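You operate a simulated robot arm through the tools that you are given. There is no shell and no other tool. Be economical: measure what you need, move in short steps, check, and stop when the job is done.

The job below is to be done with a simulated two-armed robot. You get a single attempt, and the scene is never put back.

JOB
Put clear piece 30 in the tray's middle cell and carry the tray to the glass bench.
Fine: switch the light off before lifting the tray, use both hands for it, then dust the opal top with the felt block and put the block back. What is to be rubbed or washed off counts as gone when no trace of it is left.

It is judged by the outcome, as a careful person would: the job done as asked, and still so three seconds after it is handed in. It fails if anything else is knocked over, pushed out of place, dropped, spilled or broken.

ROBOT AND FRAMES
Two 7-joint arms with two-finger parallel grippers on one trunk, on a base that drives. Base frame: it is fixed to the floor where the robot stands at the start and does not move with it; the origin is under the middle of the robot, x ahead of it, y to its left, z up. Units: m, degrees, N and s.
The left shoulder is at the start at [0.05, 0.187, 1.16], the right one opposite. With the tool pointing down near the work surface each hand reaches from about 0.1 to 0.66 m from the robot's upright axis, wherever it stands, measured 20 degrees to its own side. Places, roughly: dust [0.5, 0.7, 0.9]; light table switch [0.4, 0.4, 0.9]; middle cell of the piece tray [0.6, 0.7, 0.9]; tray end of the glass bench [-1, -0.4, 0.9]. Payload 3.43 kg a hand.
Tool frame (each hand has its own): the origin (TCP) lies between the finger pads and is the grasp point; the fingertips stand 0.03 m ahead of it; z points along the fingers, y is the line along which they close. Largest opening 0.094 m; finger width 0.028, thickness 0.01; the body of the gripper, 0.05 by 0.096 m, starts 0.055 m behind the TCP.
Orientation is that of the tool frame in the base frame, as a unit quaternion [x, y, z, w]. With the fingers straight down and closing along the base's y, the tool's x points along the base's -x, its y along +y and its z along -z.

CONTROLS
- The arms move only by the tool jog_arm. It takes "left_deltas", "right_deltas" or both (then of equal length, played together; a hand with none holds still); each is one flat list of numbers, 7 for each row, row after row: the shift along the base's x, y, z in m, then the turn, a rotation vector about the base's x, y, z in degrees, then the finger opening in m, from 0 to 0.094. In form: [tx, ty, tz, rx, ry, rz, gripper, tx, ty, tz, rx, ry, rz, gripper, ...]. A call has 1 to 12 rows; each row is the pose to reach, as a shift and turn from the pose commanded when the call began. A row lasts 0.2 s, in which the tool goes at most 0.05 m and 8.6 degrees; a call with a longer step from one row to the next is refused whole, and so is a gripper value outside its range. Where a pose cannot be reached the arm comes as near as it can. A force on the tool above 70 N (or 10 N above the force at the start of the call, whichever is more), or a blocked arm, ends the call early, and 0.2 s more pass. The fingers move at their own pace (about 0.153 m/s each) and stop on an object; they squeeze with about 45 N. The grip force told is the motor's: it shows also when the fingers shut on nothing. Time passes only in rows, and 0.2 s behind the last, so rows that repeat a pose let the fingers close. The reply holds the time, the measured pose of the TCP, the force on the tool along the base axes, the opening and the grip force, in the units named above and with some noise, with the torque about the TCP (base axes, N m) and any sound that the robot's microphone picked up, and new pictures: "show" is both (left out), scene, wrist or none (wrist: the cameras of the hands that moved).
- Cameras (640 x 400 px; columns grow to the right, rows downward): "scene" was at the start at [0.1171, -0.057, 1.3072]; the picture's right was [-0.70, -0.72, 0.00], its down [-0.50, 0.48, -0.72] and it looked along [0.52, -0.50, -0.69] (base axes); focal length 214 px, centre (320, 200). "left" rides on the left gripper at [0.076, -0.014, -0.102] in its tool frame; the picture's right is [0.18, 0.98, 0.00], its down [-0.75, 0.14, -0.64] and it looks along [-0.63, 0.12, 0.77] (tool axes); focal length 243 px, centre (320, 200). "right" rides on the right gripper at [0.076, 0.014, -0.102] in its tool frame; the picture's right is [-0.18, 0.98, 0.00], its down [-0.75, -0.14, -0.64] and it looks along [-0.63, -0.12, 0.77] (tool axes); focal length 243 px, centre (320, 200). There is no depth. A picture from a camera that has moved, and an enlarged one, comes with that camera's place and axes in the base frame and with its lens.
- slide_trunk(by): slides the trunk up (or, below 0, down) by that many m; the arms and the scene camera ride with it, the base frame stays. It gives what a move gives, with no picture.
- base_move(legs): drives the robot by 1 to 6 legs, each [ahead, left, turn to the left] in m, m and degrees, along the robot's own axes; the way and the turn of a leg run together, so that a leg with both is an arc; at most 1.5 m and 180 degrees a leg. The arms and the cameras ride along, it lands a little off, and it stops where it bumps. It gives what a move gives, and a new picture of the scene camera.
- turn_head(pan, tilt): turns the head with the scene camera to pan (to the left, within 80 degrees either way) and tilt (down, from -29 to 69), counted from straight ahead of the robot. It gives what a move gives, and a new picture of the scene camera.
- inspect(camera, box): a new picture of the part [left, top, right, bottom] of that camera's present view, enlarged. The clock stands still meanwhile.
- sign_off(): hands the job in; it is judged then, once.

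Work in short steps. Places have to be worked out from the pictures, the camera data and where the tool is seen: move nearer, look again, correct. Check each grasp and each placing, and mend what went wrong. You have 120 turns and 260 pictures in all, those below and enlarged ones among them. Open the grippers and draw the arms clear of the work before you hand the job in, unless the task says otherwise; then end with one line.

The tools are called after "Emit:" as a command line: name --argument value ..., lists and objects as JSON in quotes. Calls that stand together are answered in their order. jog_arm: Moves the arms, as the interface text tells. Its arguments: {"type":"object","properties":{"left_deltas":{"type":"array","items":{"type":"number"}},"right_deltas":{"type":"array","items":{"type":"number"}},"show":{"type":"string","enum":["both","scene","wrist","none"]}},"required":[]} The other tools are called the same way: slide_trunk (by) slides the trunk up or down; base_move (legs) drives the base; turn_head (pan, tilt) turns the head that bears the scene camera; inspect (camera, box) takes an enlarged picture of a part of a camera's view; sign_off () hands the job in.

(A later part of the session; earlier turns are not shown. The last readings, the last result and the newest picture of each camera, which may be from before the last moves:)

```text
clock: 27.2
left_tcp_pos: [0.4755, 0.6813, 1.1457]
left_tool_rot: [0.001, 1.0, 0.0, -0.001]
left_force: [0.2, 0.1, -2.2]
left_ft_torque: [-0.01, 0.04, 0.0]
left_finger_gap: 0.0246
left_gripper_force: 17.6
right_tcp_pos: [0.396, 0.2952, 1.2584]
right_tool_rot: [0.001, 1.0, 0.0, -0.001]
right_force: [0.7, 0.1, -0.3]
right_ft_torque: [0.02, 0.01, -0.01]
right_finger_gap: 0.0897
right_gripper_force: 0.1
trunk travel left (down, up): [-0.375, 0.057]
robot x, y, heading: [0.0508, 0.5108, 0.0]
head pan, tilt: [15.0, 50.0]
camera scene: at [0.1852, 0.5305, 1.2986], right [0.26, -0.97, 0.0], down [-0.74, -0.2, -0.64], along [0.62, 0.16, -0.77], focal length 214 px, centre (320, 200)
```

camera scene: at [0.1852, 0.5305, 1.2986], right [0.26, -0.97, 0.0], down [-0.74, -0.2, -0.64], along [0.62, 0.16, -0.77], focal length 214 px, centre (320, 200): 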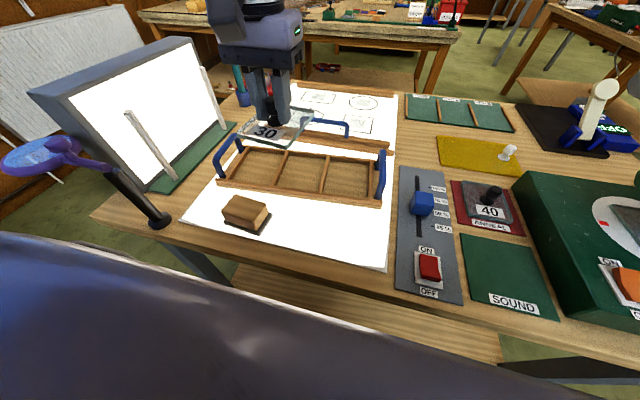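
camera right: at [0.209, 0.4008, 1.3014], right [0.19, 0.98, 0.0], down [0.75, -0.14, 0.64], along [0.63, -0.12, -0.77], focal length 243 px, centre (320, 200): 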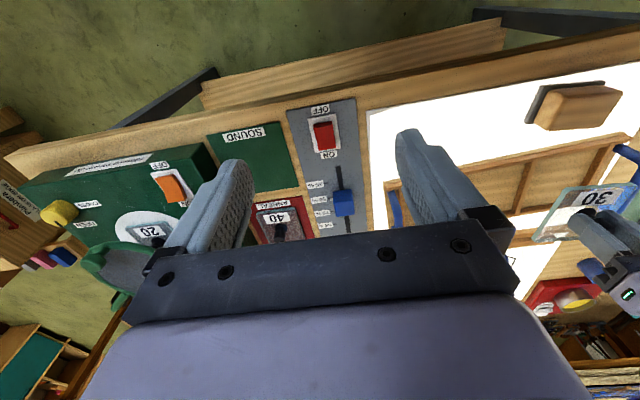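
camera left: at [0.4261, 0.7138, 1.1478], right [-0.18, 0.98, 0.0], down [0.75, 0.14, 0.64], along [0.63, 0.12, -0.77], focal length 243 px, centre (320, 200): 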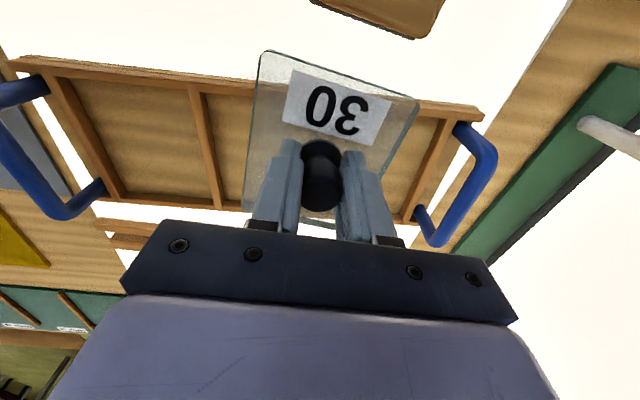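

Driven with no bump. I lower the piece and move it forward toward (0.57, 0.676).

Emit:
jog_arm --left_deltas '[0, 0, -0.045, 0, 0, 0, 0, 0.01, 0, -0.09, 0, 0, 0, 0, 0.03, -0.001, -0.12, 0, 0, 0, 0, 0.065, -0.002, -0.13, 0, 0, 0, 0, 0.095, -0.003, -0.13, 0, 0, 0, 0]' --show "both"

Emit:
inspect --camera "scene" --box '[200, 70, 400, 220]'

```text
clock: 28.4
left_tcp_pos: [0.5413, 0.7035, 1.0214]
left_tool_rot: [0.001, 1.0, 0.0, 0.0]
left_force: [0.5, 0.3, -2.6]
left_ft_torque: [0.01, 0.02, -0.01]
left_finger_gap: 0.0246
left_gripper_force: 18.3
left hand out of reach, approached as far as the arm can: row 4, 5
right_tcp_pos: [0.3962, 0.2954, 1.2578]
right_tool_rot: [0.003, 1.0, 0.0, 0.0]
right_force: [-0.7, -0.4, 0.4]
right_ft_torque: [0.03, 0.0, 0.0]
right_finger_gap: 0.0899
right_gripper_force: 0.1
trunk travel left (down, up): [-0.375, 0.057]
robot x, y, heading: [0.0534, 0.5135, -0.1]
head pan, tilt: [15.0, 50.0]
camera scene: at [0.1843, 0.5305, 1.2987], right [0.26, -0.97, 0.0], down [-0.74, -0.2, -0.64], along [0.62, 0.16, -0.77], focal length 214 px, centre (320, 200)
camera left: at [0.4625, 0.689, 1.1239], right [-0.18, 0.98, 0.0], down [0.75, 0.14, 0.64], along [0.63, 0.12, -0.77], focal length 243 px, centre (320, 200)
```

scene: 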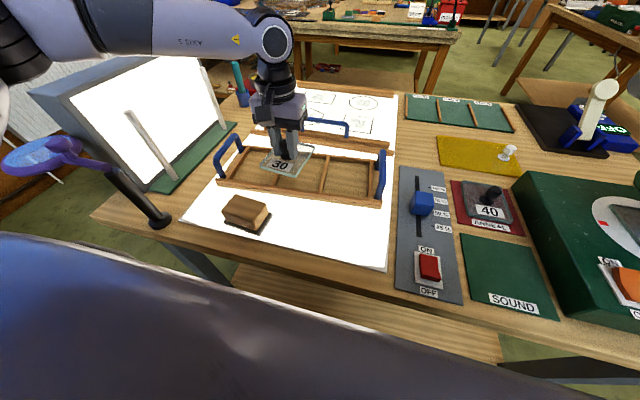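
left: 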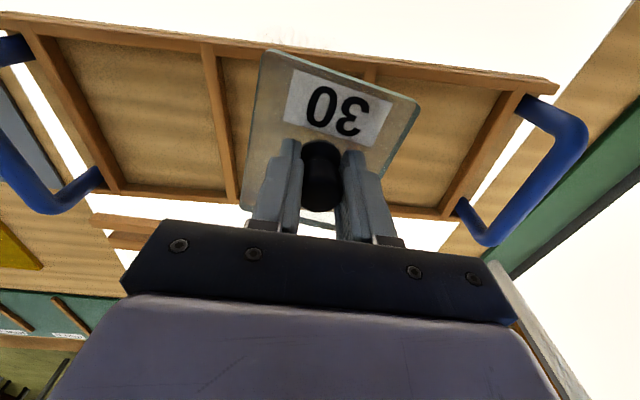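

```text
2.67 times, centred on (300, 145) of scene
camera zoom: at [0.1843, 0.5305, 1.2987], right [0.26, -0.97, 0.0], down [-0.74, -0.2, -0.64], along [0.62, 0.16, -0.77], focal length 572 px, centre (373, 347)
```

zoom: 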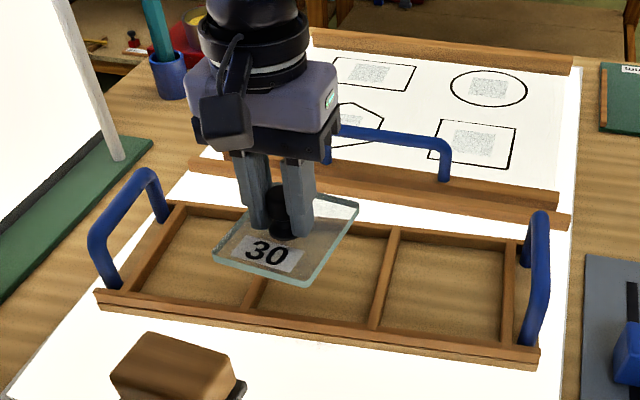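

The boundary of reach improves with the hand farther to the left of the robot, so I shift the base right 0.13 m and then bring the hand back left.

Emit:
jog_arm --left_deltas '[-0.03, 0, 0.03, 0, 0, 0, 0]' --show "none"

Emit:
base_move --legs '[[0, -0.13, 0]]'

Emit:
jog_arm --left_deltas '[0, 0.045, -0.01, 0, 0, 0, 0, 0.02, 0.085, -0.02, 0, 0, 0, 0, 0.05, 0.105, -0.03, 0, 0, 0, 0, 0.06, 0.107, -0.03, 0, 0, 0, 0]' --show "wrist"

Emit:
inspect --camera "scene" --box '[150, 70, 390, 250]'

```text
clock: 28.8
left_tcp_pos: [0.5079, 0.7035, 1.0534]
left_tool_rot: [0.0, 1.0, 0.0, 0.001]
left_force: [-0.5, -0.8, -1.4]
left_ft_torque: [0.0, 0.0, -0.02]
left_finger_gap: 0.0244
left_gripper_force: 17.9
right_tcp_pos: [0.3952, 0.295, 1.2578]
right_tool_rot: [0.002, 1.0, 0.0, 0.0]
right_force: [-0.2, 1.3, -0.1]
right_ft_torque: [0.02, -0.03, -0.03]
right_finger_gap: 0.0902
right_gripper_force: 0.1
trunk travel left (down, up): [-0.375, 0.057]
robot x, y, heading: [0.053, 0.5146, -0.0]
head pan, tilt: [15.0, 50.0]
```

```text
clock: 30.6
left_tcp_pos: [0.5093, 0.5727, 1.0527]
left_tool_rot: [0.002, 1.0, 0.0, 0.001]
left_force: [-0.1, -0.5, -1.5]
left_ft_torque: [0.03, 0.02, 0.01]
left_finger_gap: 0.0245
left_gripper_force: 18.1
right_tcp_pos: [0.3949, 0.1655, 1.2584]
right_tool_rot: [0.001, 1.0, 0.0, 0.0]
right_force: [0.4, 0.9, -0.6]
right_ft_torque: [0.03, 0.0, -0.02]
right_finger_gap: 0.09
right_gripper_force: 0.0
trunk travel left (down, up): [-0.375, 0.057]
robot x, y, heading: [0.0492, 0.3815, 0.1]
head pan, tilt: [15.0, 50.0]
camera scene: at [0.1838, 0.4005, 1.2988], right [0.26, -0.97, 0.0], down [-0.74, -0.2, -0.64], along [0.62, 0.16, -0.77], focal length 214 px, centre (320, 200)
```

scene: 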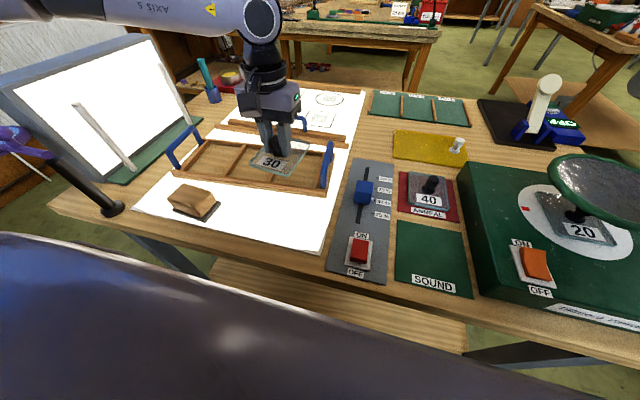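

```text
clock: 31.6
left_tcp_pos: [0.5673, 0.6807, 1.0216]
left_tool_rot: [0.002, 1.0, -0.002, 0.001]
left_force: [0.7, 0.2, -2.3]
left_ft_torque: [-0.03, 0.01, 0.01]
left_finger_gap: 0.0246
left_gripper_force: 18.3
right_tcp_pos: [0.3948, 0.1665, 1.2583]
right_tool_rot: [0.002, 1.0, 0.0, -0.001]
right_force: [0.4, -0.3, -0.9]
right_ft_torque: [0.0, 0.0, 0.04]
right_finger_gap: 0.0903
right_gripper_force: 0.0
trunk travel left (down, up): [-0.375, 0.057]
robot x, y, heading: [0.0513, 0.38, -0.1]
head pan, tilt: [15.0, 50.0]
camera left: at [0.4897, 0.6665, 1.1247], right [-0.18, 0.98, 0.0], down [0.75, 0.14, 0.64], along [0.63, 0.12, -0.77], focal length 243 px, centre (320, 200)
```

left: 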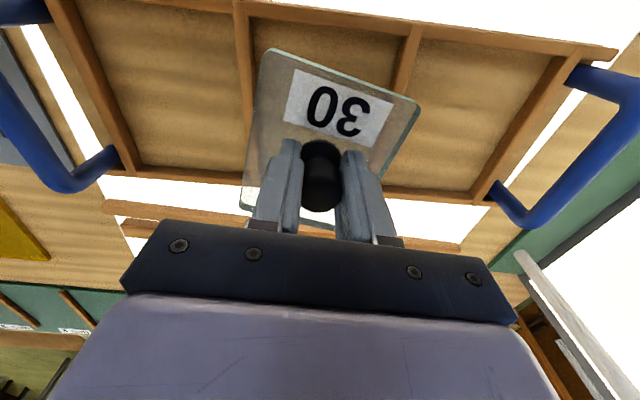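

```text
2.22 times, centred on (270, 160) of scene
camera zoom: at [0.1837, 0.4007, 1.2988], right [0.26, -0.97, 0.0], down [-0.74, -0.2, -0.64], along [0.62, 0.16, -0.77], focal length 477 px, centre (431, 289)
```

zoom: 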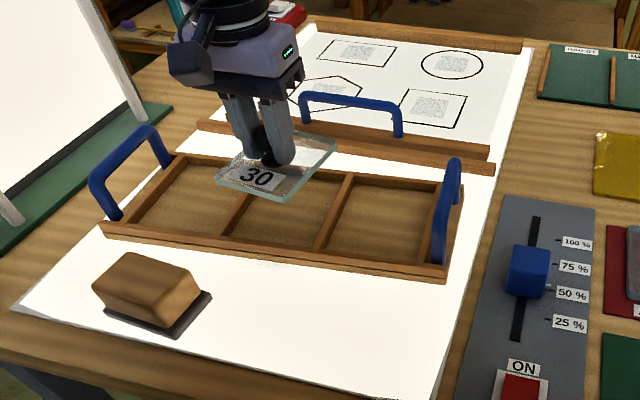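

The piece is over the middle cell. Estimate: cell centre (0.572, 0.689), tray yawed about +4°, piece about −6°. I turn the piece +10°, nudge it, and lower partway.

Emit:
jog_arm --left_deltas '[-0.002, 0.003, -0.01, 0, 0, 5, 0, -0.004, 0.006, -0.02, 0, 0, 10, 0, -0.004, 0.006, -0.045, 0, 0, 10, 0]' --show "wrist"

Emit:
inspect --camera "scene" --box '[190, 100, 350, 220]'

```text
clock: 32.4
left_tcp_pos: [0.5642, 0.6876, 0.9765]
left_tool_rot: [-0.087, 0.996, 0.0, 0.0]
left_force: [-0.1, 0.8, -1.6]
left_ft_torque: [0.03, 0.01, 0.0]
left_finger_gap: 0.0244
left_gripper_force: 17.5
right_tcp_pos: [0.3947, 0.1659, 1.2593]
right_tool_rot: [0.001, 1.0, 0.0, 0.0]
right_force: [-0.4, 0.8, -0.1]
right_ft_torque: [0.02, 0.01, -0.01]
right_finger_gap: 0.09
right_gripper_force: 0.2
trunk travel left (down, up): [-0.375, 0.057]
robot x, y, heading: [0.0525, 0.3808, -0.3]
head pan, tilt: [15.0, 50.0]
camera left: at [0.4892, 0.6594, 1.079], right [-0.35, 0.94, 0.0], down [0.72, 0.27, 0.64], along [0.6, 0.22, -0.77], focal length 243 px, centre (320, 200)
```

left: 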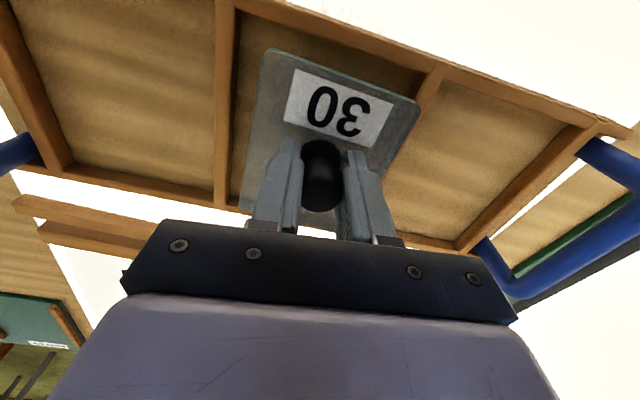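

```text
3.33 times, centred on (270, 160) of scene
camera zoom: at [0.1841, 0.401, 1.2987], right [0.26, -0.97, 0.0], down [-0.74, -0.2, -0.64], along [0.62, 0.16, -0.77], focal length 715 px, centre (487, 333)
```

zoom: 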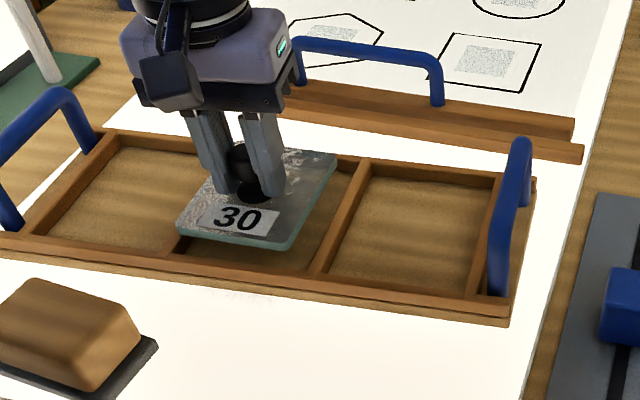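

The alignment looks right to within several mm; a slight shift (+6 mm x, −5 mm y) centres it. I lower to just above the floor of the cell.

Emit:
jog_arm --left_deltas '[0.006, -0.005, -0.005, 0, 0, 0, 0, 0.006, -0.005, -0.018, 0, 0, 0, 0]' --show "wrist"

Emit:
inspect --camera "scene" --box '[190, 100, 350, 220]'

```text
clock: 33.0
left_tcp_pos: [0.5697, 0.6833, 0.9595]
left_tool_rot: [-0.085, 0.996, 0.0, 0.0]
left_force: [-0.7, 0.7, -0.9]
left_ft_torque: [0.01, 0.01, 0.0]
left_finger_gap: 0.0243
left_gripper_force: 17.8
right_tcp_pos: [0.3949, 0.1659, 1.258]
right_tool_rot: [0.002, 1.0, 0.0, 0.0]
right_force: [-0.8, 0.3, 0.0]
right_ft_torque: [-0.01, -0.04, 0.02]
right_finger_gap: 0.0902
right_gripper_force: 0.0
trunk travel left (down, up): [-0.375, 0.057]
robot x, y, heading: [0.0492, 0.3782, -0.3]
head pan, tilt: [15.0, 50.0]
camera left: at [0.4951, 0.6552, 1.0615], right [-0.35, 0.94, 0.0], down [0.72, 0.27, 0.64], along [0.6, 0.22, -0.77], focal length 243 px, centre (320, 200)
```

left: 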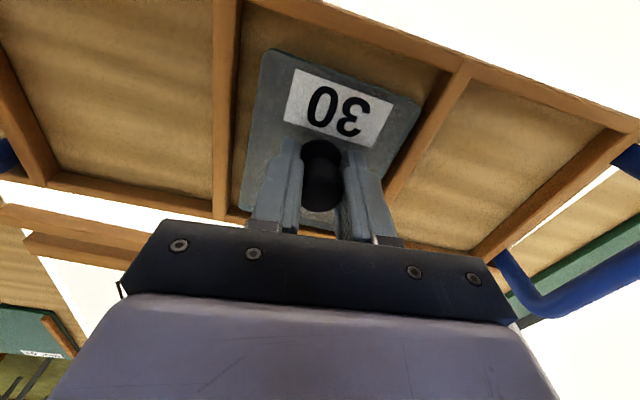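

```text
3.33 times, centred on (270, 160) of scene
camera zoom: at [0.1838, 0.401, 1.2988], right [0.26, -0.97, 0.0], down [-0.74, -0.2, -0.64], along [0.62, 0.16, -0.77], focal length 715 px, centre (487, 333)
```

zoom: 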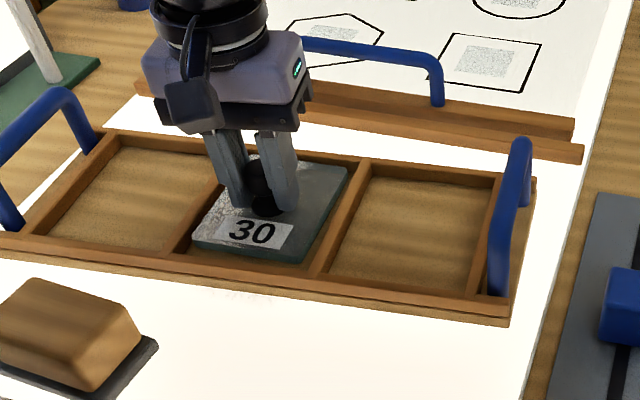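

The piece sits cleanly within the cell walls. I lower in small steps to contact.

Emit:
jog_arm --left_deltas '[0, 0, -0.004, 0, 0, 0, 0, 0, 0, -0.008, 0, 0, 0, 0]' --show "none"

Emit:
inspect --camera "scene" --box '[190, 100, 350, 220]'

```text
clock: 33.6
left_tcp_pos: [0.5711, 0.6821, 0.9539]
left_tool_rot: [-0.085, 0.996, 0.0, 0.003]
left_force: [-1.6, 0.8, 13.6]
left_ft_torque: [0.14, -0.07, 0.05]
left_finger_gap: 0.0248
left_gripper_force: 18.4
right_tcp_pos: [0.3947, 0.1658, 1.259]
right_tool_rot: [0.002, 1.0, 0.0, 0.001]
right_force: [0.0, 0.0, 0.0]
right_ft_torque: [-0.03, -0.02, -0.05]
right_finger_gap: 0.09
right_gripper_force: 0.1
trunk travel left (down, up): [-0.375, 0.057]
robot x, y, heading: [0.0492, 0.3822, -0.3]
head pan, tilt: [15.0, 50.0]
```

```text
3.33 times, centred on (270, 160) of scene
camera zoom: at [0.1823, 0.4003, 1.2993], right [0.26, -0.97, 0.0], down [-0.74, -0.2, -0.64], along [0.62, 0.16, -0.77], focal length 715 px, centre (487, 333)
```

zoom: 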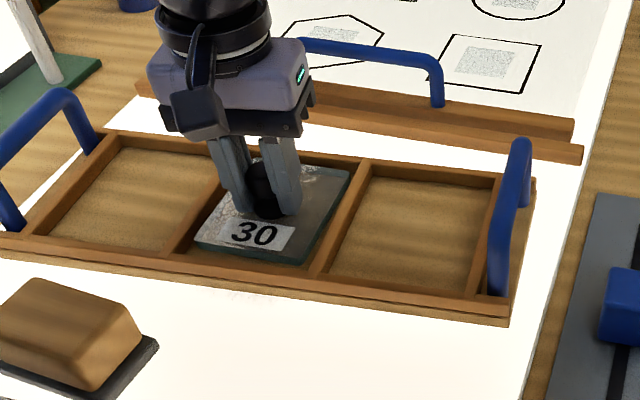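

Contact with 14 N at TCP z 0.954: the piece rests on the cell floor. I ease off, open and rise.

Emit:
jog_arm --left_deltas '[0, 0, 0.002, 0, 0, 0, 0.0, 0, 0, 0.003, 0, 0, 0, 0.05, 0, 0, 0.003, 0, 0, 0, 0.05, 0, 0, 0.003, 0, 0, 0, 0.05, 0, 0, 0.04, 0, 0, 0, 0.05, 0, 0, 0.085, 0, 0, 0, 0.05, 0, 0, 0.12, 0, 0, 0, 0.05, -0.03, 0, 0.15, 0, 0, -5, 0.05, -0.07, 0, 0.16, 0, 0, -10, 0.05]' --show "both"

```text
clock: 35.6
left_tcp_pos: [0.5001, 0.6815, 1.1109]
left_tool_rot: [0.002, 1.0, -0.001, 0.001]
left_force: [0.2, -0.1, -0.3]
left_ft_torque: [-0.01, -0.02, -0.04]
left_finger_gap: 0.0501
left_gripper_force: 0.0
right_tcp_pos: [0.3945, 0.1668, 1.2593]
right_tool_rot: [0.001, 1.0, 0.001, 0.001]
right_force: [0.7, 0.0, 0.0]
right_ft_torque: [0.0, -0.01, -0.01]
right_finger_gap: 0.0897
right_gripper_force: 0.0
trunk travel left (down, up): [-0.375, 0.057]
robot x, y, heading: [0.0514, 0.3807, -0.0]
head pan, tilt: [15.0, 50.0]
camera scene: at [0.183, 0.4009, 1.2988], right [0.26, -0.97, 0.0], down [-0.74, -0.2, -0.64], along [0.62, 0.16, -0.77], focal length 214 px, centre (320, 200)
camera left: at [0.421, 0.6669, 1.2136], right [-0.18, 0.98, 0.0], down [0.75, 0.14, 0.64], along [0.63, 0.12, -0.77], focal length 243 px, centre (320, 200)
```

scene: 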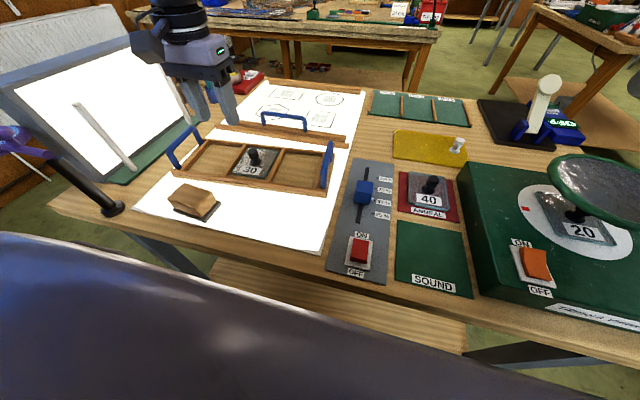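
left: 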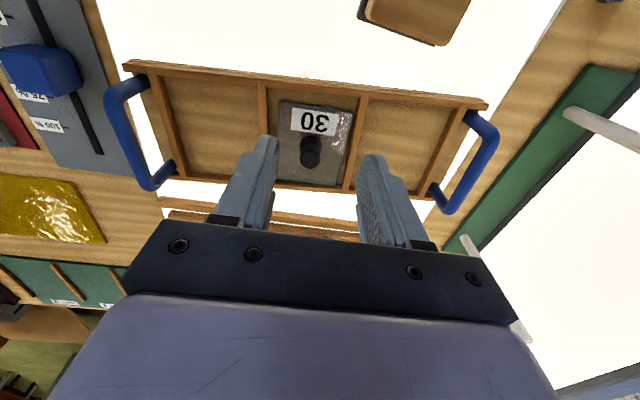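

Piece 30 is in the middle cell. Next the light switch: I tuck the left hand in, then drive left 0.3 m so both the switch (right hand) and later the tray are in reach.

Emit:
jog_arm --left_deltas '[-0.03, -0.03, 0.02, 0, 0, 0, 0.05, -0.06, -0.06, 0.04, 0, 0, 0, 0.05, -0.09, -0.09, 0.06, 0, 0, 0, 0.05, -0.12, -0.12, 0.08, 0, 0, 0, 0.05]' --show "none"

Emit:
base_move --legs '[[0, 0.3, 0]]'

Emit:
inspect --camera "right" --box '[0, 0, 640, 400]'

```text
clock: 36.6
left_tcp_pos: [0.3802, 0.5624, 1.1924]
left_tool_rot: [0.0, 1.0, 0.0, 0.0]
left_force: [-0.1, -0.3, 0.3]
left_ft_torque: [0.05, 0.02, -0.03]
left_finger_gap: 0.05
left_gripper_force: 0.0
right_tcp_pos: [0.3943, 0.1648, 1.258]
right_tool_rot: [0.002, 1.0, 0.0, 0.001]
right_force: [-0.8, -0.2, -0.1]
right_ft_torque: [0.0, -0.03, -0.02]
right_finger_gap: 0.0902
right_gripper_force: 0.1
trunk travel left (down, up): [-0.375, 0.057]
robot x, y, heading: [0.0499, 0.3797, -0.2]
head pan, tilt: [15.0, 50.0]
```

```text
clock: 39.8
left_tcp_pos: [0.3806, 0.8662, 1.1931]
left_tool_rot: [-0.001, 1.0, 0.0, 0.001]
left_force: [0.1, 0.0, -0.5]
left_ft_torque: [-0.04, 0.0, 0.01]
left_finger_gap: 0.0502
left_gripper_force: 0.1
right_tcp_pos: [0.3956, 0.4675, 1.2581]
right_tool_rot: [-0.001, 1.0, 0.0, 0.0]
right_force: [0.2, 0.0, -0.7]
right_ft_torque: [0.0, 0.0, 0.0]
right_finger_gap: 0.0901
right_gripper_force: 0.0
trunk travel left (down, up): [-0.375, 0.057]
robot x, y, heading: [0.0513, 0.6798, 0.2]
head pan, tilt: [15.0, 50.0]
camera scene: at [0.184, 0.7018, 1.2988], right [0.26, -0.97, 0.0], down [-0.74, -0.2, -0.64], along [0.62, 0.17, -0.77], focal length 214 px, centre (320, 200)
```

scene: 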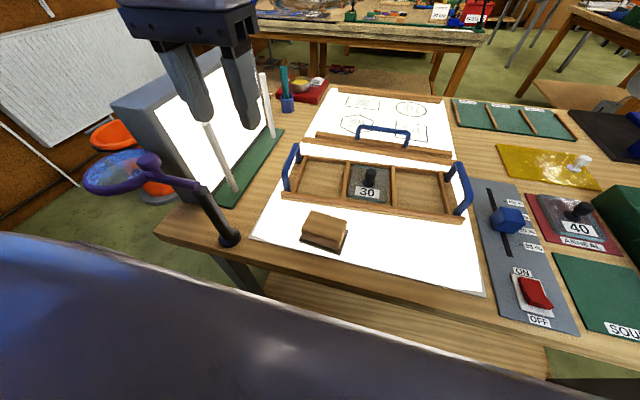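

```text
1.00 times, centred on (320, 200) of right (not enlarged: the box is as wide or as high as the picture)
camera zoom: at [0.3193, 0.4818, 1.3601], right [0.18, 0.98, 0.0], down [0.75, -0.14, 0.64], along [0.63, -0.12, -0.77], focal length 243 px, centre (320, 200)
```

zoom: 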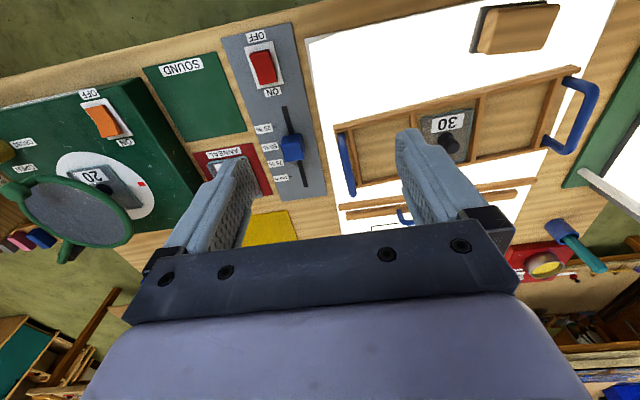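

I look closer at the rocker switch.

Emit:
inspect --camera "scene" --box '[480, 240, 600, 340]'

Emit:
jog_arm --right_deltas '[-0.01, -0.025, -0.04, 0, 0, 0, 0.06, -0.02, -0.05, -0.08, 0, 0, 0, 0.03, -0.025, -0.075, -0.12, 0, 0, 0, 0, -0.03, -0.095, -0.16, 0, 0, 0, 0, -0.035, -0.1, -0.2, 0, 0, 0, 0, -0.035, -0.1, -0.24, 0, 0, 0, 0]' --show "wrist"

```text
4.00 times, centred on (540, 290) of scene
camera zoom: at [0.184, 0.7018, 1.2988], right [0.26, -0.97, 0.0], down [-0.74, -0.2, -0.64], along [0.62, 0.17, -0.77], focal length 858 px, centre (-560, -160)
```

zoom: 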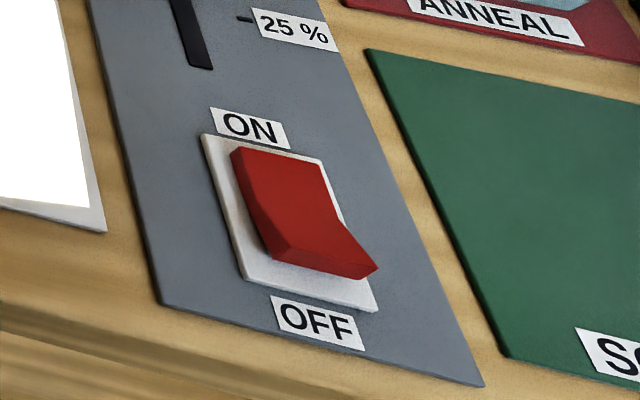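

```text
clock: 41.2
left_tcp_pos: [0.3811, 0.8645, 1.1932]
left_tool_rot: [-0.001, 1.0, 0.0, 0.001]
left_force: [0.2, 0.6, 0.7]
left_ft_torque: [-0.03, -0.01, -0.02]
left_finger_gap: 0.0501
left_gripper_force: 0.0
right_tcp_pos: [0.3585, 0.3666, 1.0194]
right_tool_rot: [0.001, 1.0, 0.001, 0.001]
right_force: [-0.6, -0.9, 0.2]
right_ft_torque: [-0.01, 0.01, -0.02]
right_finger_gap: 0.0
right_gripper_force: 33.2
trunk travel left (down, up): [-0.375, 0.057]
robot x, y, heading: [0.0522, 0.6825, 0.2]
head pan, tilt: [15.0, 50.0]
camera right: at [0.2823, 0.3805, 1.1219], right [0.18, 0.98, 0.0], down [0.75, -0.14, 0.64], along [0.63, -0.12, -0.77], focal length 243 px, centre (320, 200)
```

right: 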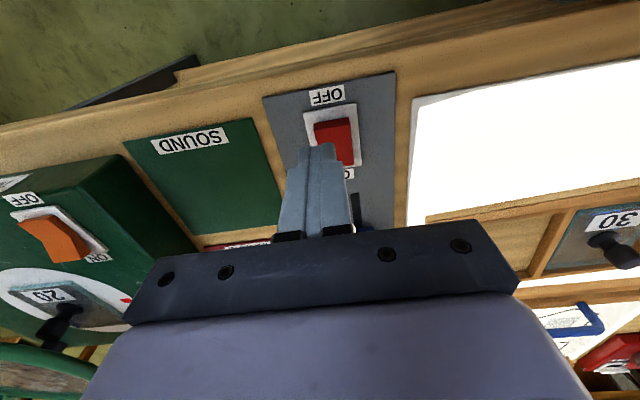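

The OFF end of the rocker (near side) is up, at about (0.378, 0.374, ~0.90). I position closed fingers above it.

Emit:
jog_arm --right_deltas '[0.019, 0.007, -0.03, 0, 0, 0, 0, 0.019, 0.007, -0.06, 0, 0, 0, 0]' --show "wrist"

Emit:
inspect --camera "scene" --box '[480, 220, 620, 340]'

```text
clock: 41.8
left_tcp_pos: [0.3808, 0.8645, 1.1927]
left_tool_rot: [-0.001, 1.0, 0.0, 0.001]
left_force: [-0.2, -0.8, 0.1]
left_ft_torque: [0.03, -0.01, 0.0]
left_finger_gap: 0.05
left_gripper_force: 0.0
right_tcp_pos: [0.3774, 0.3746, 0.9598]
right_tool_rot: [0.0, 1.0, 0.001, 0.001]
right_force: [0.1, 0.2, 0.5]
right_ft_torque: [0.0, 0.0, -0.05]
right_finger_gap: 0.0
right_gripper_force: 32.5
trunk travel left (down, up): [-0.375, 0.057]
robot x, y, heading: [0.0502, 0.6787, 0.1]
head pan, tilt: [15.0, 50.0]
camera right: at [0.3009, 0.3879, 1.0611], right [0.18, 0.98, 0.0], down [0.75, -0.14, 0.64], along [0.63, -0.12, -0.77], focal length 243 px, centre (320, 200)
```

right: 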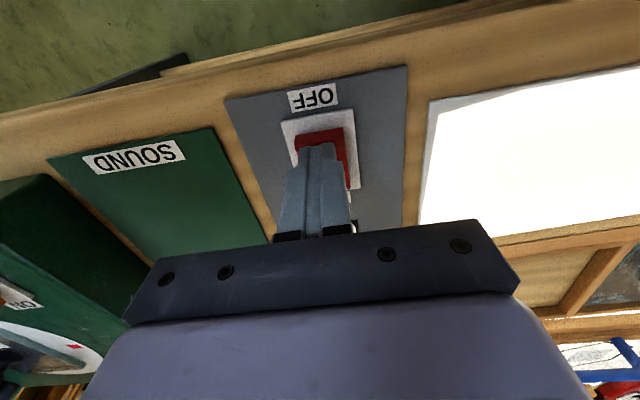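

```text
3.33 times, centred on (550, 280) of scene
camera zoom: at [0.1838, 0.7015, 1.2988], right [0.26, -0.97, 0.0], down [-0.74, -0.2, -0.64], along [0.62, 0.17, -0.77], focal length 715 px, centre (-447, -67)
```

zoom: 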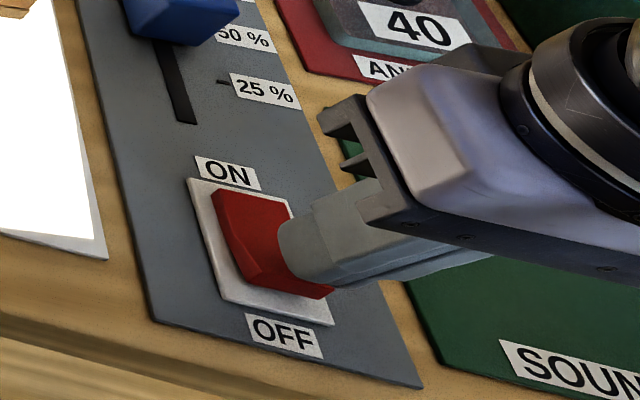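

The tips are over the OFF half. I press down gently.

Emit:
jog_arm --right_deltas '[0, 0, -0.008, 0, 0, 0, 0, 0, 0, -0.016, 0, 0, 0, 0, 0, 0, -0.024, 0, 0, 0, 0, 0, 0, -0.03, 0, 0, 0, 0, 0, 0, -0.036, 0, 0, 0, 0]' --show "both"

```text
clock: 42.5
left_tcp_pos: [0.3787, 0.8666, 1.1932]
left_tool_rot: [0.0, 1.0, 0.0, 0.001]
left_force: [0.5, 0.8, -0.1]
left_ft_torque: [0.01, 0.0, 0.0]
left_finger_gap: 0.0498
left_gripper_force: 0.1
right_tcp_pos: [0.3779, 0.375, 0.9483]
right_tool_rot: [-0.001, 1.0, -0.001, 0.01]
right_force: [-19.6, 0.7, 37.9]
right_ft_torque: [0.17, 0.32, 0.15]
right_finger_gap: 0.0
right_gripper_force: 33.2
trunk travel left (down, up): [-0.375, 0.057]
robot x, y, heading: [0.0515, 0.6783, -0.1]
head pan, tilt: [15.0, 50.0]
stopped in row 3 (right hand): the force on the tool passed its limit at 80 N (the readings are from after the stop); the commanded pose is now the measured one
camera scene: at [0.1797, 0.703, 1.2997], right [0.26, -0.97, 0.0], down [-0.74, -0.2, -0.65], along [0.62, 0.16, -0.76], focal length 214 px, centre (320, 200)
camera right: at [0.2989, 0.3886, 1.0491], right [0.18, 0.98, 0.0], down [0.74, -0.14, 0.66], along [0.65, -0.12, -0.75], focal length 243 px, centre (320, 200)
```

scene: 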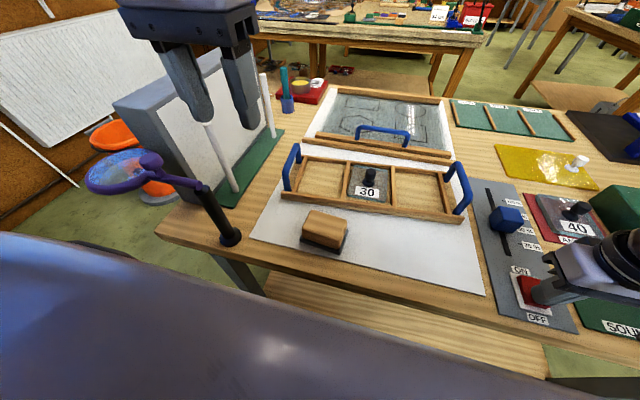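
right: 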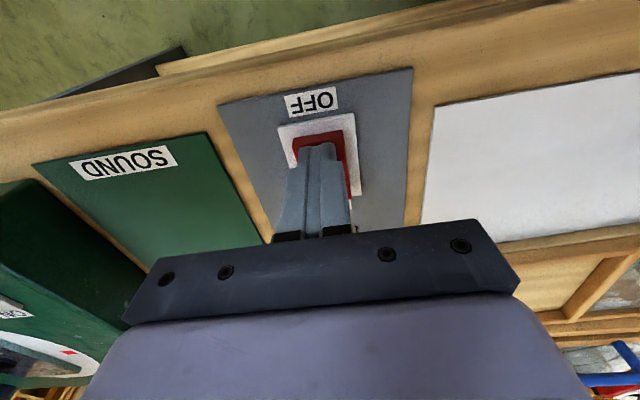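

The light is off. I lift the right hand straight up.

Emit:
jog_arm --right_deltas '[0, 0, 0.03, 0, 0, 0, 0, 0, 0, 0.07, 0, 0, 0, 0.02, 0, 0, 0.115, 0, 0, 0, 0.05, 0, 0, 0.16, 0, 0, 0, 0.07]' --show "none"

Emit:
inspect --camera "scene" --box '[240, 80, 560, 320]'

Emit:
inspect --camera "right" --box '[240, 0, 640, 300]'

```text
clock: 43.5
left_tcp_pos: [0.3802, 0.8642, 1.1919]
left_tool_rot: [0.0, 1.0, -0.001, 0.001]
left_force: [0.4, 0.8, 0.0]
left_ft_torque: [0.0, 0.02, 0.03]
left_finger_gap: 0.0503
left_gripper_force: 0.1
right_tcp_pos: [0.3815, 0.3707, 1.106]
right_tool_rot: [0.0, 1.0, -0.002, 0.007]
right_force: [0.2, 0.3, -0.1]
right_ft_torque: [0.01, 0.0, 0.0]
right_finger_gap: 0.07
right_gripper_force: 0.1
trunk travel left (down, up): [-0.375, 0.057]
robot x, y, heading: [0.053, 0.6854, 0.2]
head pan, tilt: [15.0, 50.0]
```

```text
1.67 times, centred on (400, 200) of scene
camera zoom: at [0.1835, 0.7017, 1.2987], right [0.26, -0.97, 0.0], down [-0.74, -0.2, -0.64], along [0.62, 0.17, -0.77], focal length 358 px, centre (187, 200)
```

zoom: 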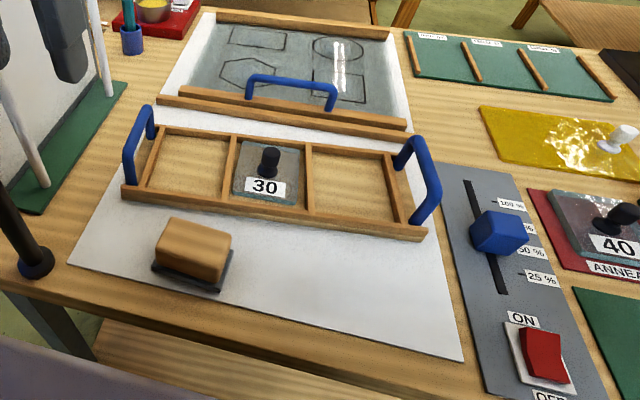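

```text
1.33 times, centred on (440, 150) of right
camera zoom: at [0.3026, 0.3862, 1.2074], right [0.18, 0.98, 0.0], down [0.74, -0.14, 0.65], along [0.64, -0.12, -0.76], focal length 324 px, centre (160, 267)
```

zoom: 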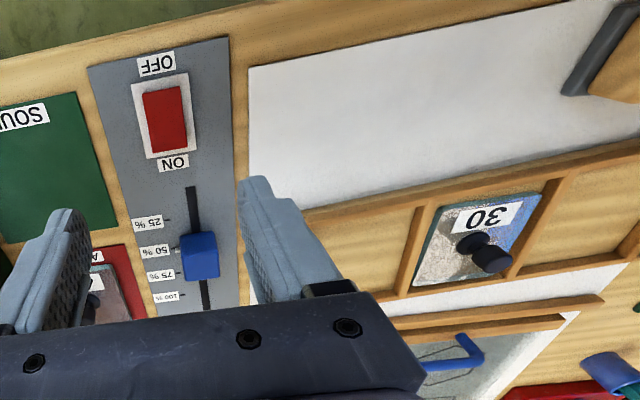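

Light is off. Before lifting the tray I survey the surroundings for the route to the glass bench.

Emit:
turn_head --pan -80 --tilt 25

Emit:
turn_head --pan 80 --tilt 25

```text
clock: 45.2
left_tcp_pos: [0.3802, 0.8649, 1.192]
left_tool_rot: [0.0, 1.0, 0.001, 0.001]
left_force: [-1.0, 0.7, 0.4]
left_ft_torque: [0.01, 0.01, 0.0]
left_finger_gap: 0.0502
left_gripper_force: 0.0
right_tcp_pos: [0.382, 0.372, 1.1054]
right_tool_rot: [0.0, 1.0, -0.001, 0.009]
right_force: [1.0, -0.3, 0.3]
right_ft_torque: [-0.02, -0.03, 0.02]
right_finger_gap: 0.07
right_gripper_force: 0.0
trunk travel left (down, up): [-0.375, 0.057]
robot x, y, heading: [0.0491, 0.6815, -0.2]
head pan, tilt: [-80.0, 25.0]
camera scene: at [0.1254, 0.5907, 1.3363], right [-0.98, -0.17, 0.0], down [-0.07, 0.42, -0.91], along [0.16, -0.89, -0.42], focal length 214 px, centre (320, 200)
```

scene: 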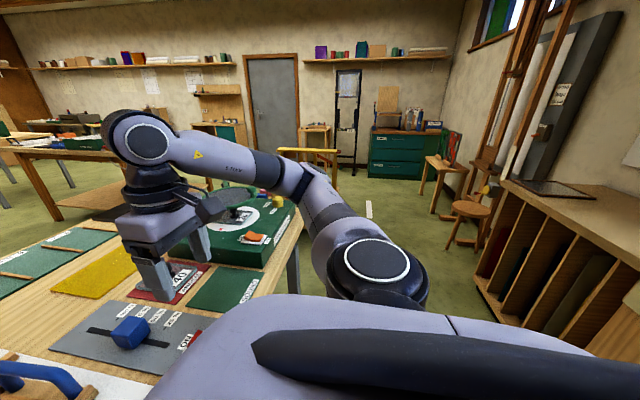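

```text
clock: 47.7
left_tcp_pos: [0.3821, 0.8646, 1.1927]
left_tool_rot: [0.001, 1.0, -0.001, 0.001]
left_force: [0.3, 0.0, -0.3]
left_ft_torque: [0.02, 0.0, 0.0]
left_finger_gap: 0.0501
left_gripper_force: 0.1
right_tcp_pos: [0.3805, 0.3715, 1.1044]
right_tool_rot: [0.0, 1.0, -0.002, 0.009]
right_force: [0.0, 0.2, -0.3]
right_ft_torque: [0.03, -0.03, -0.03]
right_finger_gap: 0.0699
right_gripper_force: 0.1
trunk travel left (down, up): [-0.375, 0.057]
robot x, y, heading: [0.0545, 0.6816, 0.1]
head pan, tilt: [80.0, 25.0]
camera scene: at [0.1253, 0.7722, 1.3363], right [0.98, -0.17, 0.0], down [-0.07, -0.42, -0.91], along [0.16, 0.89, -0.42], focal length 214 px, centre (320, 200)
```

scene: 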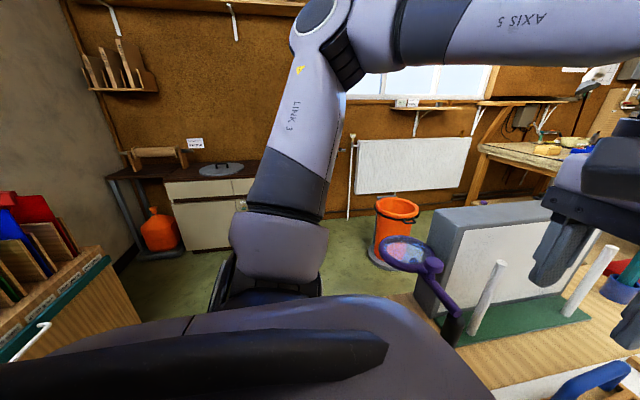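

The bench lies behind me (front edge about x −0.7). I align the base with the tray (turn 4° left, 2.5 cm left) and look at the tray head-on.

Emit:
base_move --legs '[[0, 0.03, 4]]'

Emit:
turn_head --pan 0 --tilt 45

Emit:
inspect --camera "left" --box '[0, 0, 640, 400]'

Emit:
inspect --camera "right" --box '[0, 0, 640, 400]'

```text
clock: 48.7
left_tcp_pos: [0.3656, 0.9185, 1.1925]
left_tool_rot: [-0.036, 0.999, -0.001, 0.001]
left_force: [-0.3, 0.1, -0.1]
left_ft_torque: [-0.03, 0.04, -0.01]
left_finger_gap: 0.0501
left_gripper_force: 0.0
right_tcp_pos: [0.4011, 0.4265, 1.1063]
right_tool_rot: [-0.035, 0.999, -0.001, 0.009]
right_force: [0.2, 0.3, 0.8]
right_ft_torque: [-0.02, 0.0, 0.0]
right_finger_gap: 0.0699
right_gripper_force: 0.1
trunk travel left (down, up): [-0.375, 0.057]
robot x, y, heading: [0.05, 0.716, 3.9]
head pan, tilt: [80.0, 25.0]
camera scene: at [0.1176, 0.808, 1.3362], right [0.99, -0.1, 0.0], down [-0.04, -0.42, -0.91], along [0.09, 0.9, -0.42], focal length 214 px, centre (320, 200)
```

scene: 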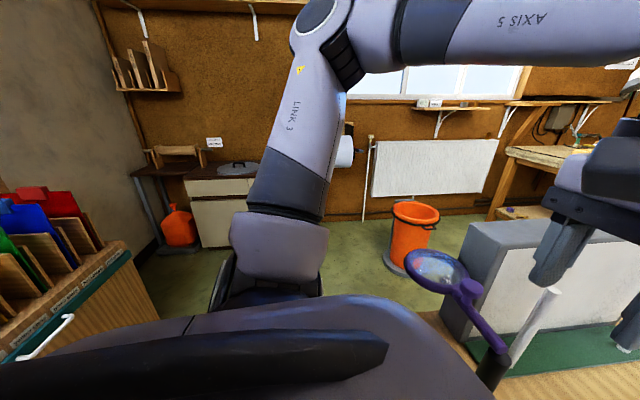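

```text
clock: 50.2
left_tcp_pos: [0.3655, 0.9165, 1.193]
left_tool_rot: [-0.035, 0.999, 0.001, 0.001]
left_force: [0.8, 0.2, 0.3]
left_ft_torque: [-0.03, -0.01, 0.0]
left_finger_gap: 0.0499
left_gripper_force: 0.1
right_tcp_pos: [0.401, 0.4259, 1.1062]
right_tool_rot: [-0.033, 0.999, -0.002, 0.009]
right_force: [0.9, 0.5, 0.0]
right_ft_torque: [-0.02, 0.03, 0.0]
right_finger_gap: 0.0697
right_gripper_force: 0.0
trunk travel left (down, up): [-0.375, 0.057]
robot x, y, heading: [0.052, 0.7123, 4.1]
head pan, tilt: [0.0, 45.0]
camera scene: at [0.1892, 0.7215, 1.3057], right [0.07, -1.0, 0.0], down [-0.71, -0.05, -0.71], along [0.71, 0.05, -0.71], focal length 214 px, centre (320, 200)
```

scene: 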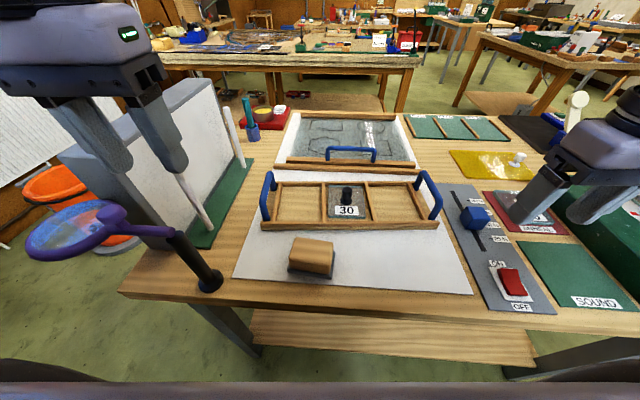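

```text
1.00 times, centred on (320, 200) of left (not enlarged: the box is as wide or as high as the picture)
camera zoom: at [0.2889, 0.8975, 1.2955], right [-0.25, 0.97, 0.0], down [0.74, 0.19, 0.64], along [0.62, 0.16, -0.77], focal length 243 px, centre (320, 200)
```

zoom: 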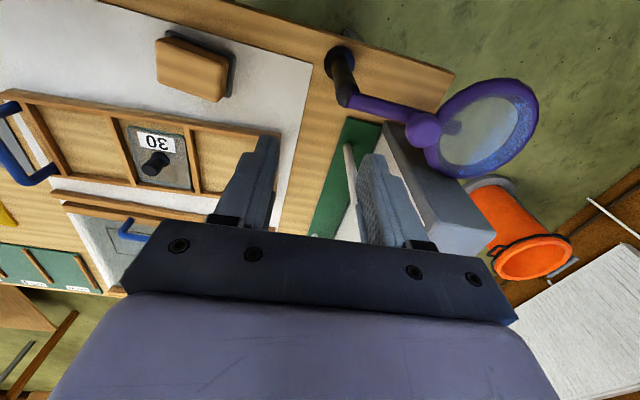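

```text
1.00 times, centred on (320, 200) of right (not enlarged: the box is as wide or as high as the picture)
camera zoom: at [0.3219, 0.4345, 1.2071], right [0.11, 0.99, 0.0], down [0.75, -0.09, 0.65], along [0.65, -0.07, -0.76], focal length 243 px, centre (320, 200)
```

zoom: 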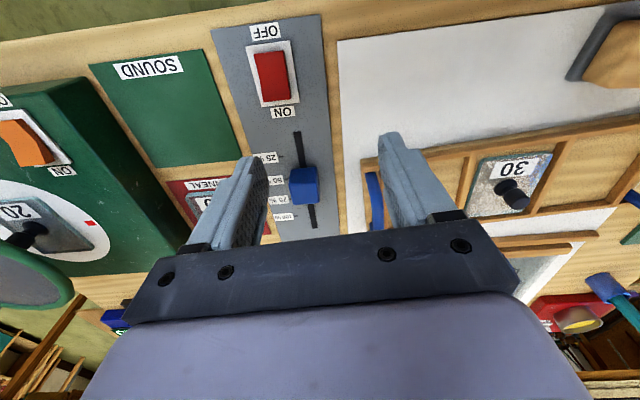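

The tray is parallel to the robot now but 6.6 cm to the right of its axis; I shift right accordingly.

Emit:
base_move --legs '[[0, -0.066, 0]]'

Emit:
inspect --camera "scene" --box '[210, 130, 450, 280]'

```text
clock: 51.5
left_tcp_pos: [0.372, 0.8518, 1.192]
left_tool_rot: [-0.037, 0.999, 0.0, 0.001]
left_force: [-0.1, -0.8, 0.1]
left_ft_torque: [0.0, -0.01, -0.03]
left_finger_gap: 0.05
left_gripper_force: 0.1
right_tcp_pos: [0.4078, 0.3607, 1.1079]
right_tool_rot: [-0.036, 0.999, -0.001, 0.009]
right_force: [-0.4, 0.4, 0.6]
right_ft_torque: [0.0, -0.05, 0.0]
right_finger_gap: 0.0701
right_gripper_force: 0.0
trunk travel left (down, up): [-0.375, 0.057]
robot x, y, heading: [0.0575, 0.6462, 4.2]
head pan, tilt: [0.0, 45.0]
camera scene: at [0.1939, 0.6553, 1.3057], right [0.07, -1.0, 0.0], down [-0.71, -0.05, -0.71], along [0.71, 0.05, -0.71], focal length 214 px, centre (320, 200)
```

scene: 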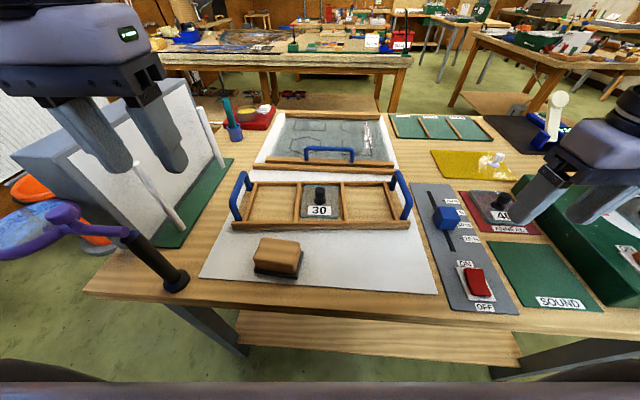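

```text
2.67 times, centred on (330, 205) of scene
camera zoom: at [0.1939, 0.6553, 1.3057], right [0.07, -1.0, 0.0], down [-0.71, -0.05, -0.71], along [0.71, 0.05, -0.71], focal length 572 px, centre (293, 187)
```

zoom: 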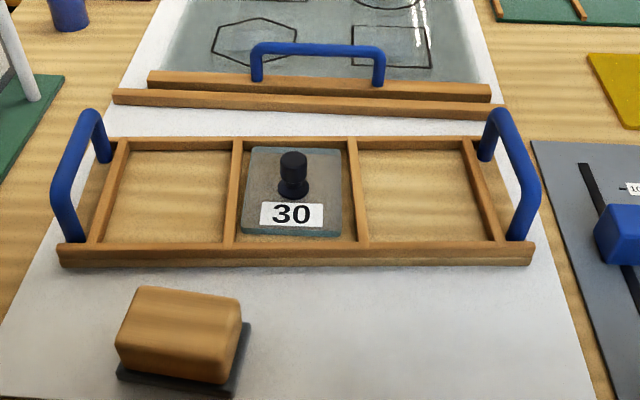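

The tray is centred ahead; handles estimated at left (0.56, 0.883) and right (0.59, 0.48), top bars near z 0.96. I bring both hands above them.

Emit:
jog_arm --left_deltas '[0.037, 0.006, -0.02, 0, 0, 0, 0.06, 0.075, 0.012, -0.045, 0, 0, 0, 0.06, 0.113, 0.018, -0.07, 0, 0, 0, 0.06, 0.15, 0.024, -0.09, 0, 0, 0, 0.06, 0.186, 0.03, -0.11, 0, 0, 0, 0.06, 0.186, 0.03, -0.12, 0, 0, 0, 0.06]' --right_deltas '[0.03, 0.02, 0, 0, 0.5, 0, 0.06, 0.06, 0.04, 0, 0, 1, 0, 0.06, 0.09, 0.06, 0, 0, 1, 0, 0.06, 0.12, 0.08, -0.01, 0, 1, 0, 0.06, 0.15, 0.1, -0.02, 0, 1, 0, 0.06, 0.18, 0.118, -0.035, 0, 1, 0, 0.06]' --show "both"

```text
clock: 52.9
left_tcp_pos: [0.5479, 0.8904, 1.0741]
left_tool_rot: [-0.036, 0.999, 0.0, 0.001]
left_force: [-0.3, -0.1, 0.2]
left_ft_torque: [0.02, -0.01, 0.02]
left_finger_gap: 0.0594
left_gripper_force: 0.1
left hand out of reach, approached as far as the arm can: row 5, 6
right_tcp_pos: [0.5855, 0.4788, 1.0721]
right_tool_rot: [-0.036, 0.999, -0.001, -0.001]
right_force: [-0.1, -0.7, 0.3]
right_ft_torque: [0.0, 0.01, 0.0]
right_finger_gap: 0.06
right_gripper_force: 0.1
trunk travel left (down, up): [-0.375, 0.057]
robot x, y, heading: [0.054, 0.6484, 4.0]
head pan, tilt: [0.0, 45.0]
camera scene: at [0.1944, 0.6561, 1.3056], right [0.07, -1.0, 0.0], down [-0.71, -0.05, -0.71], along [0.7, 0.05, -0.71], focal length 214 px, centre (320, 200)
camera right: at [0.5079, 0.4872, 1.1748], right [0.11, 0.99, 0.0], down [0.76, -0.09, 0.64], along [0.64, -0.07, -0.77], focal length 243 px, centre (320, 200)
camera left: at [0.4703, 0.8716, 1.1759], right [-0.26, 0.97, 0.0], down [0.74, 0.2, 0.64], along [0.62, 0.16, -0.77], focal length 243 px, centre (320, 200)
```

scene: 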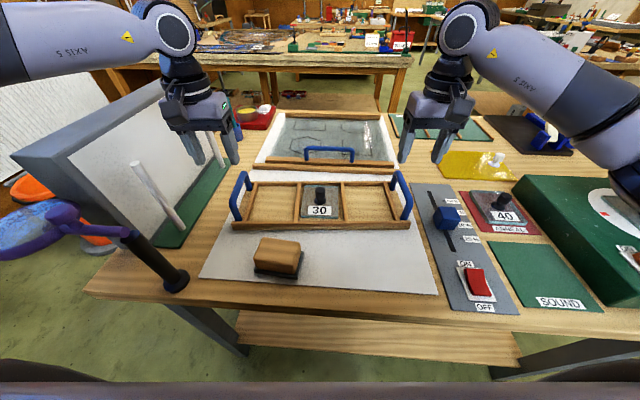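
right: 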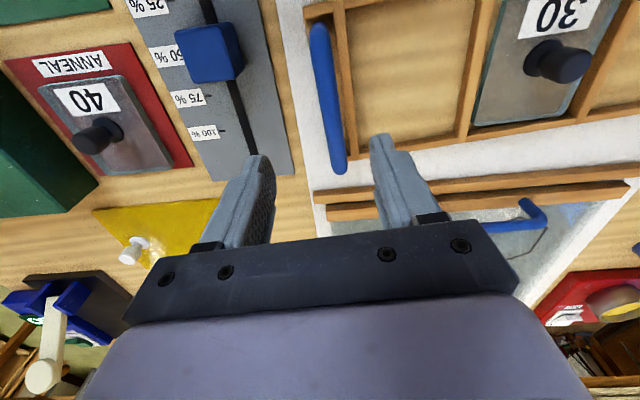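
left: 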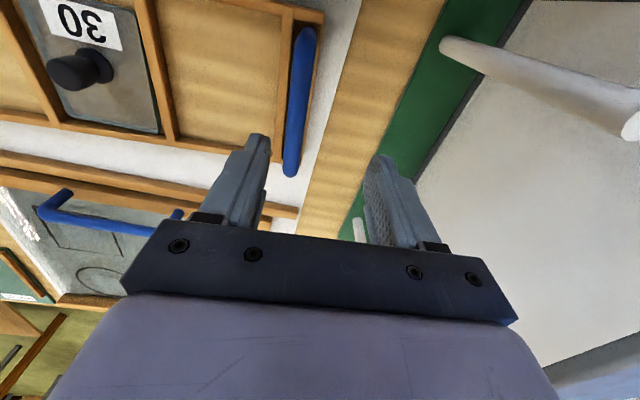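

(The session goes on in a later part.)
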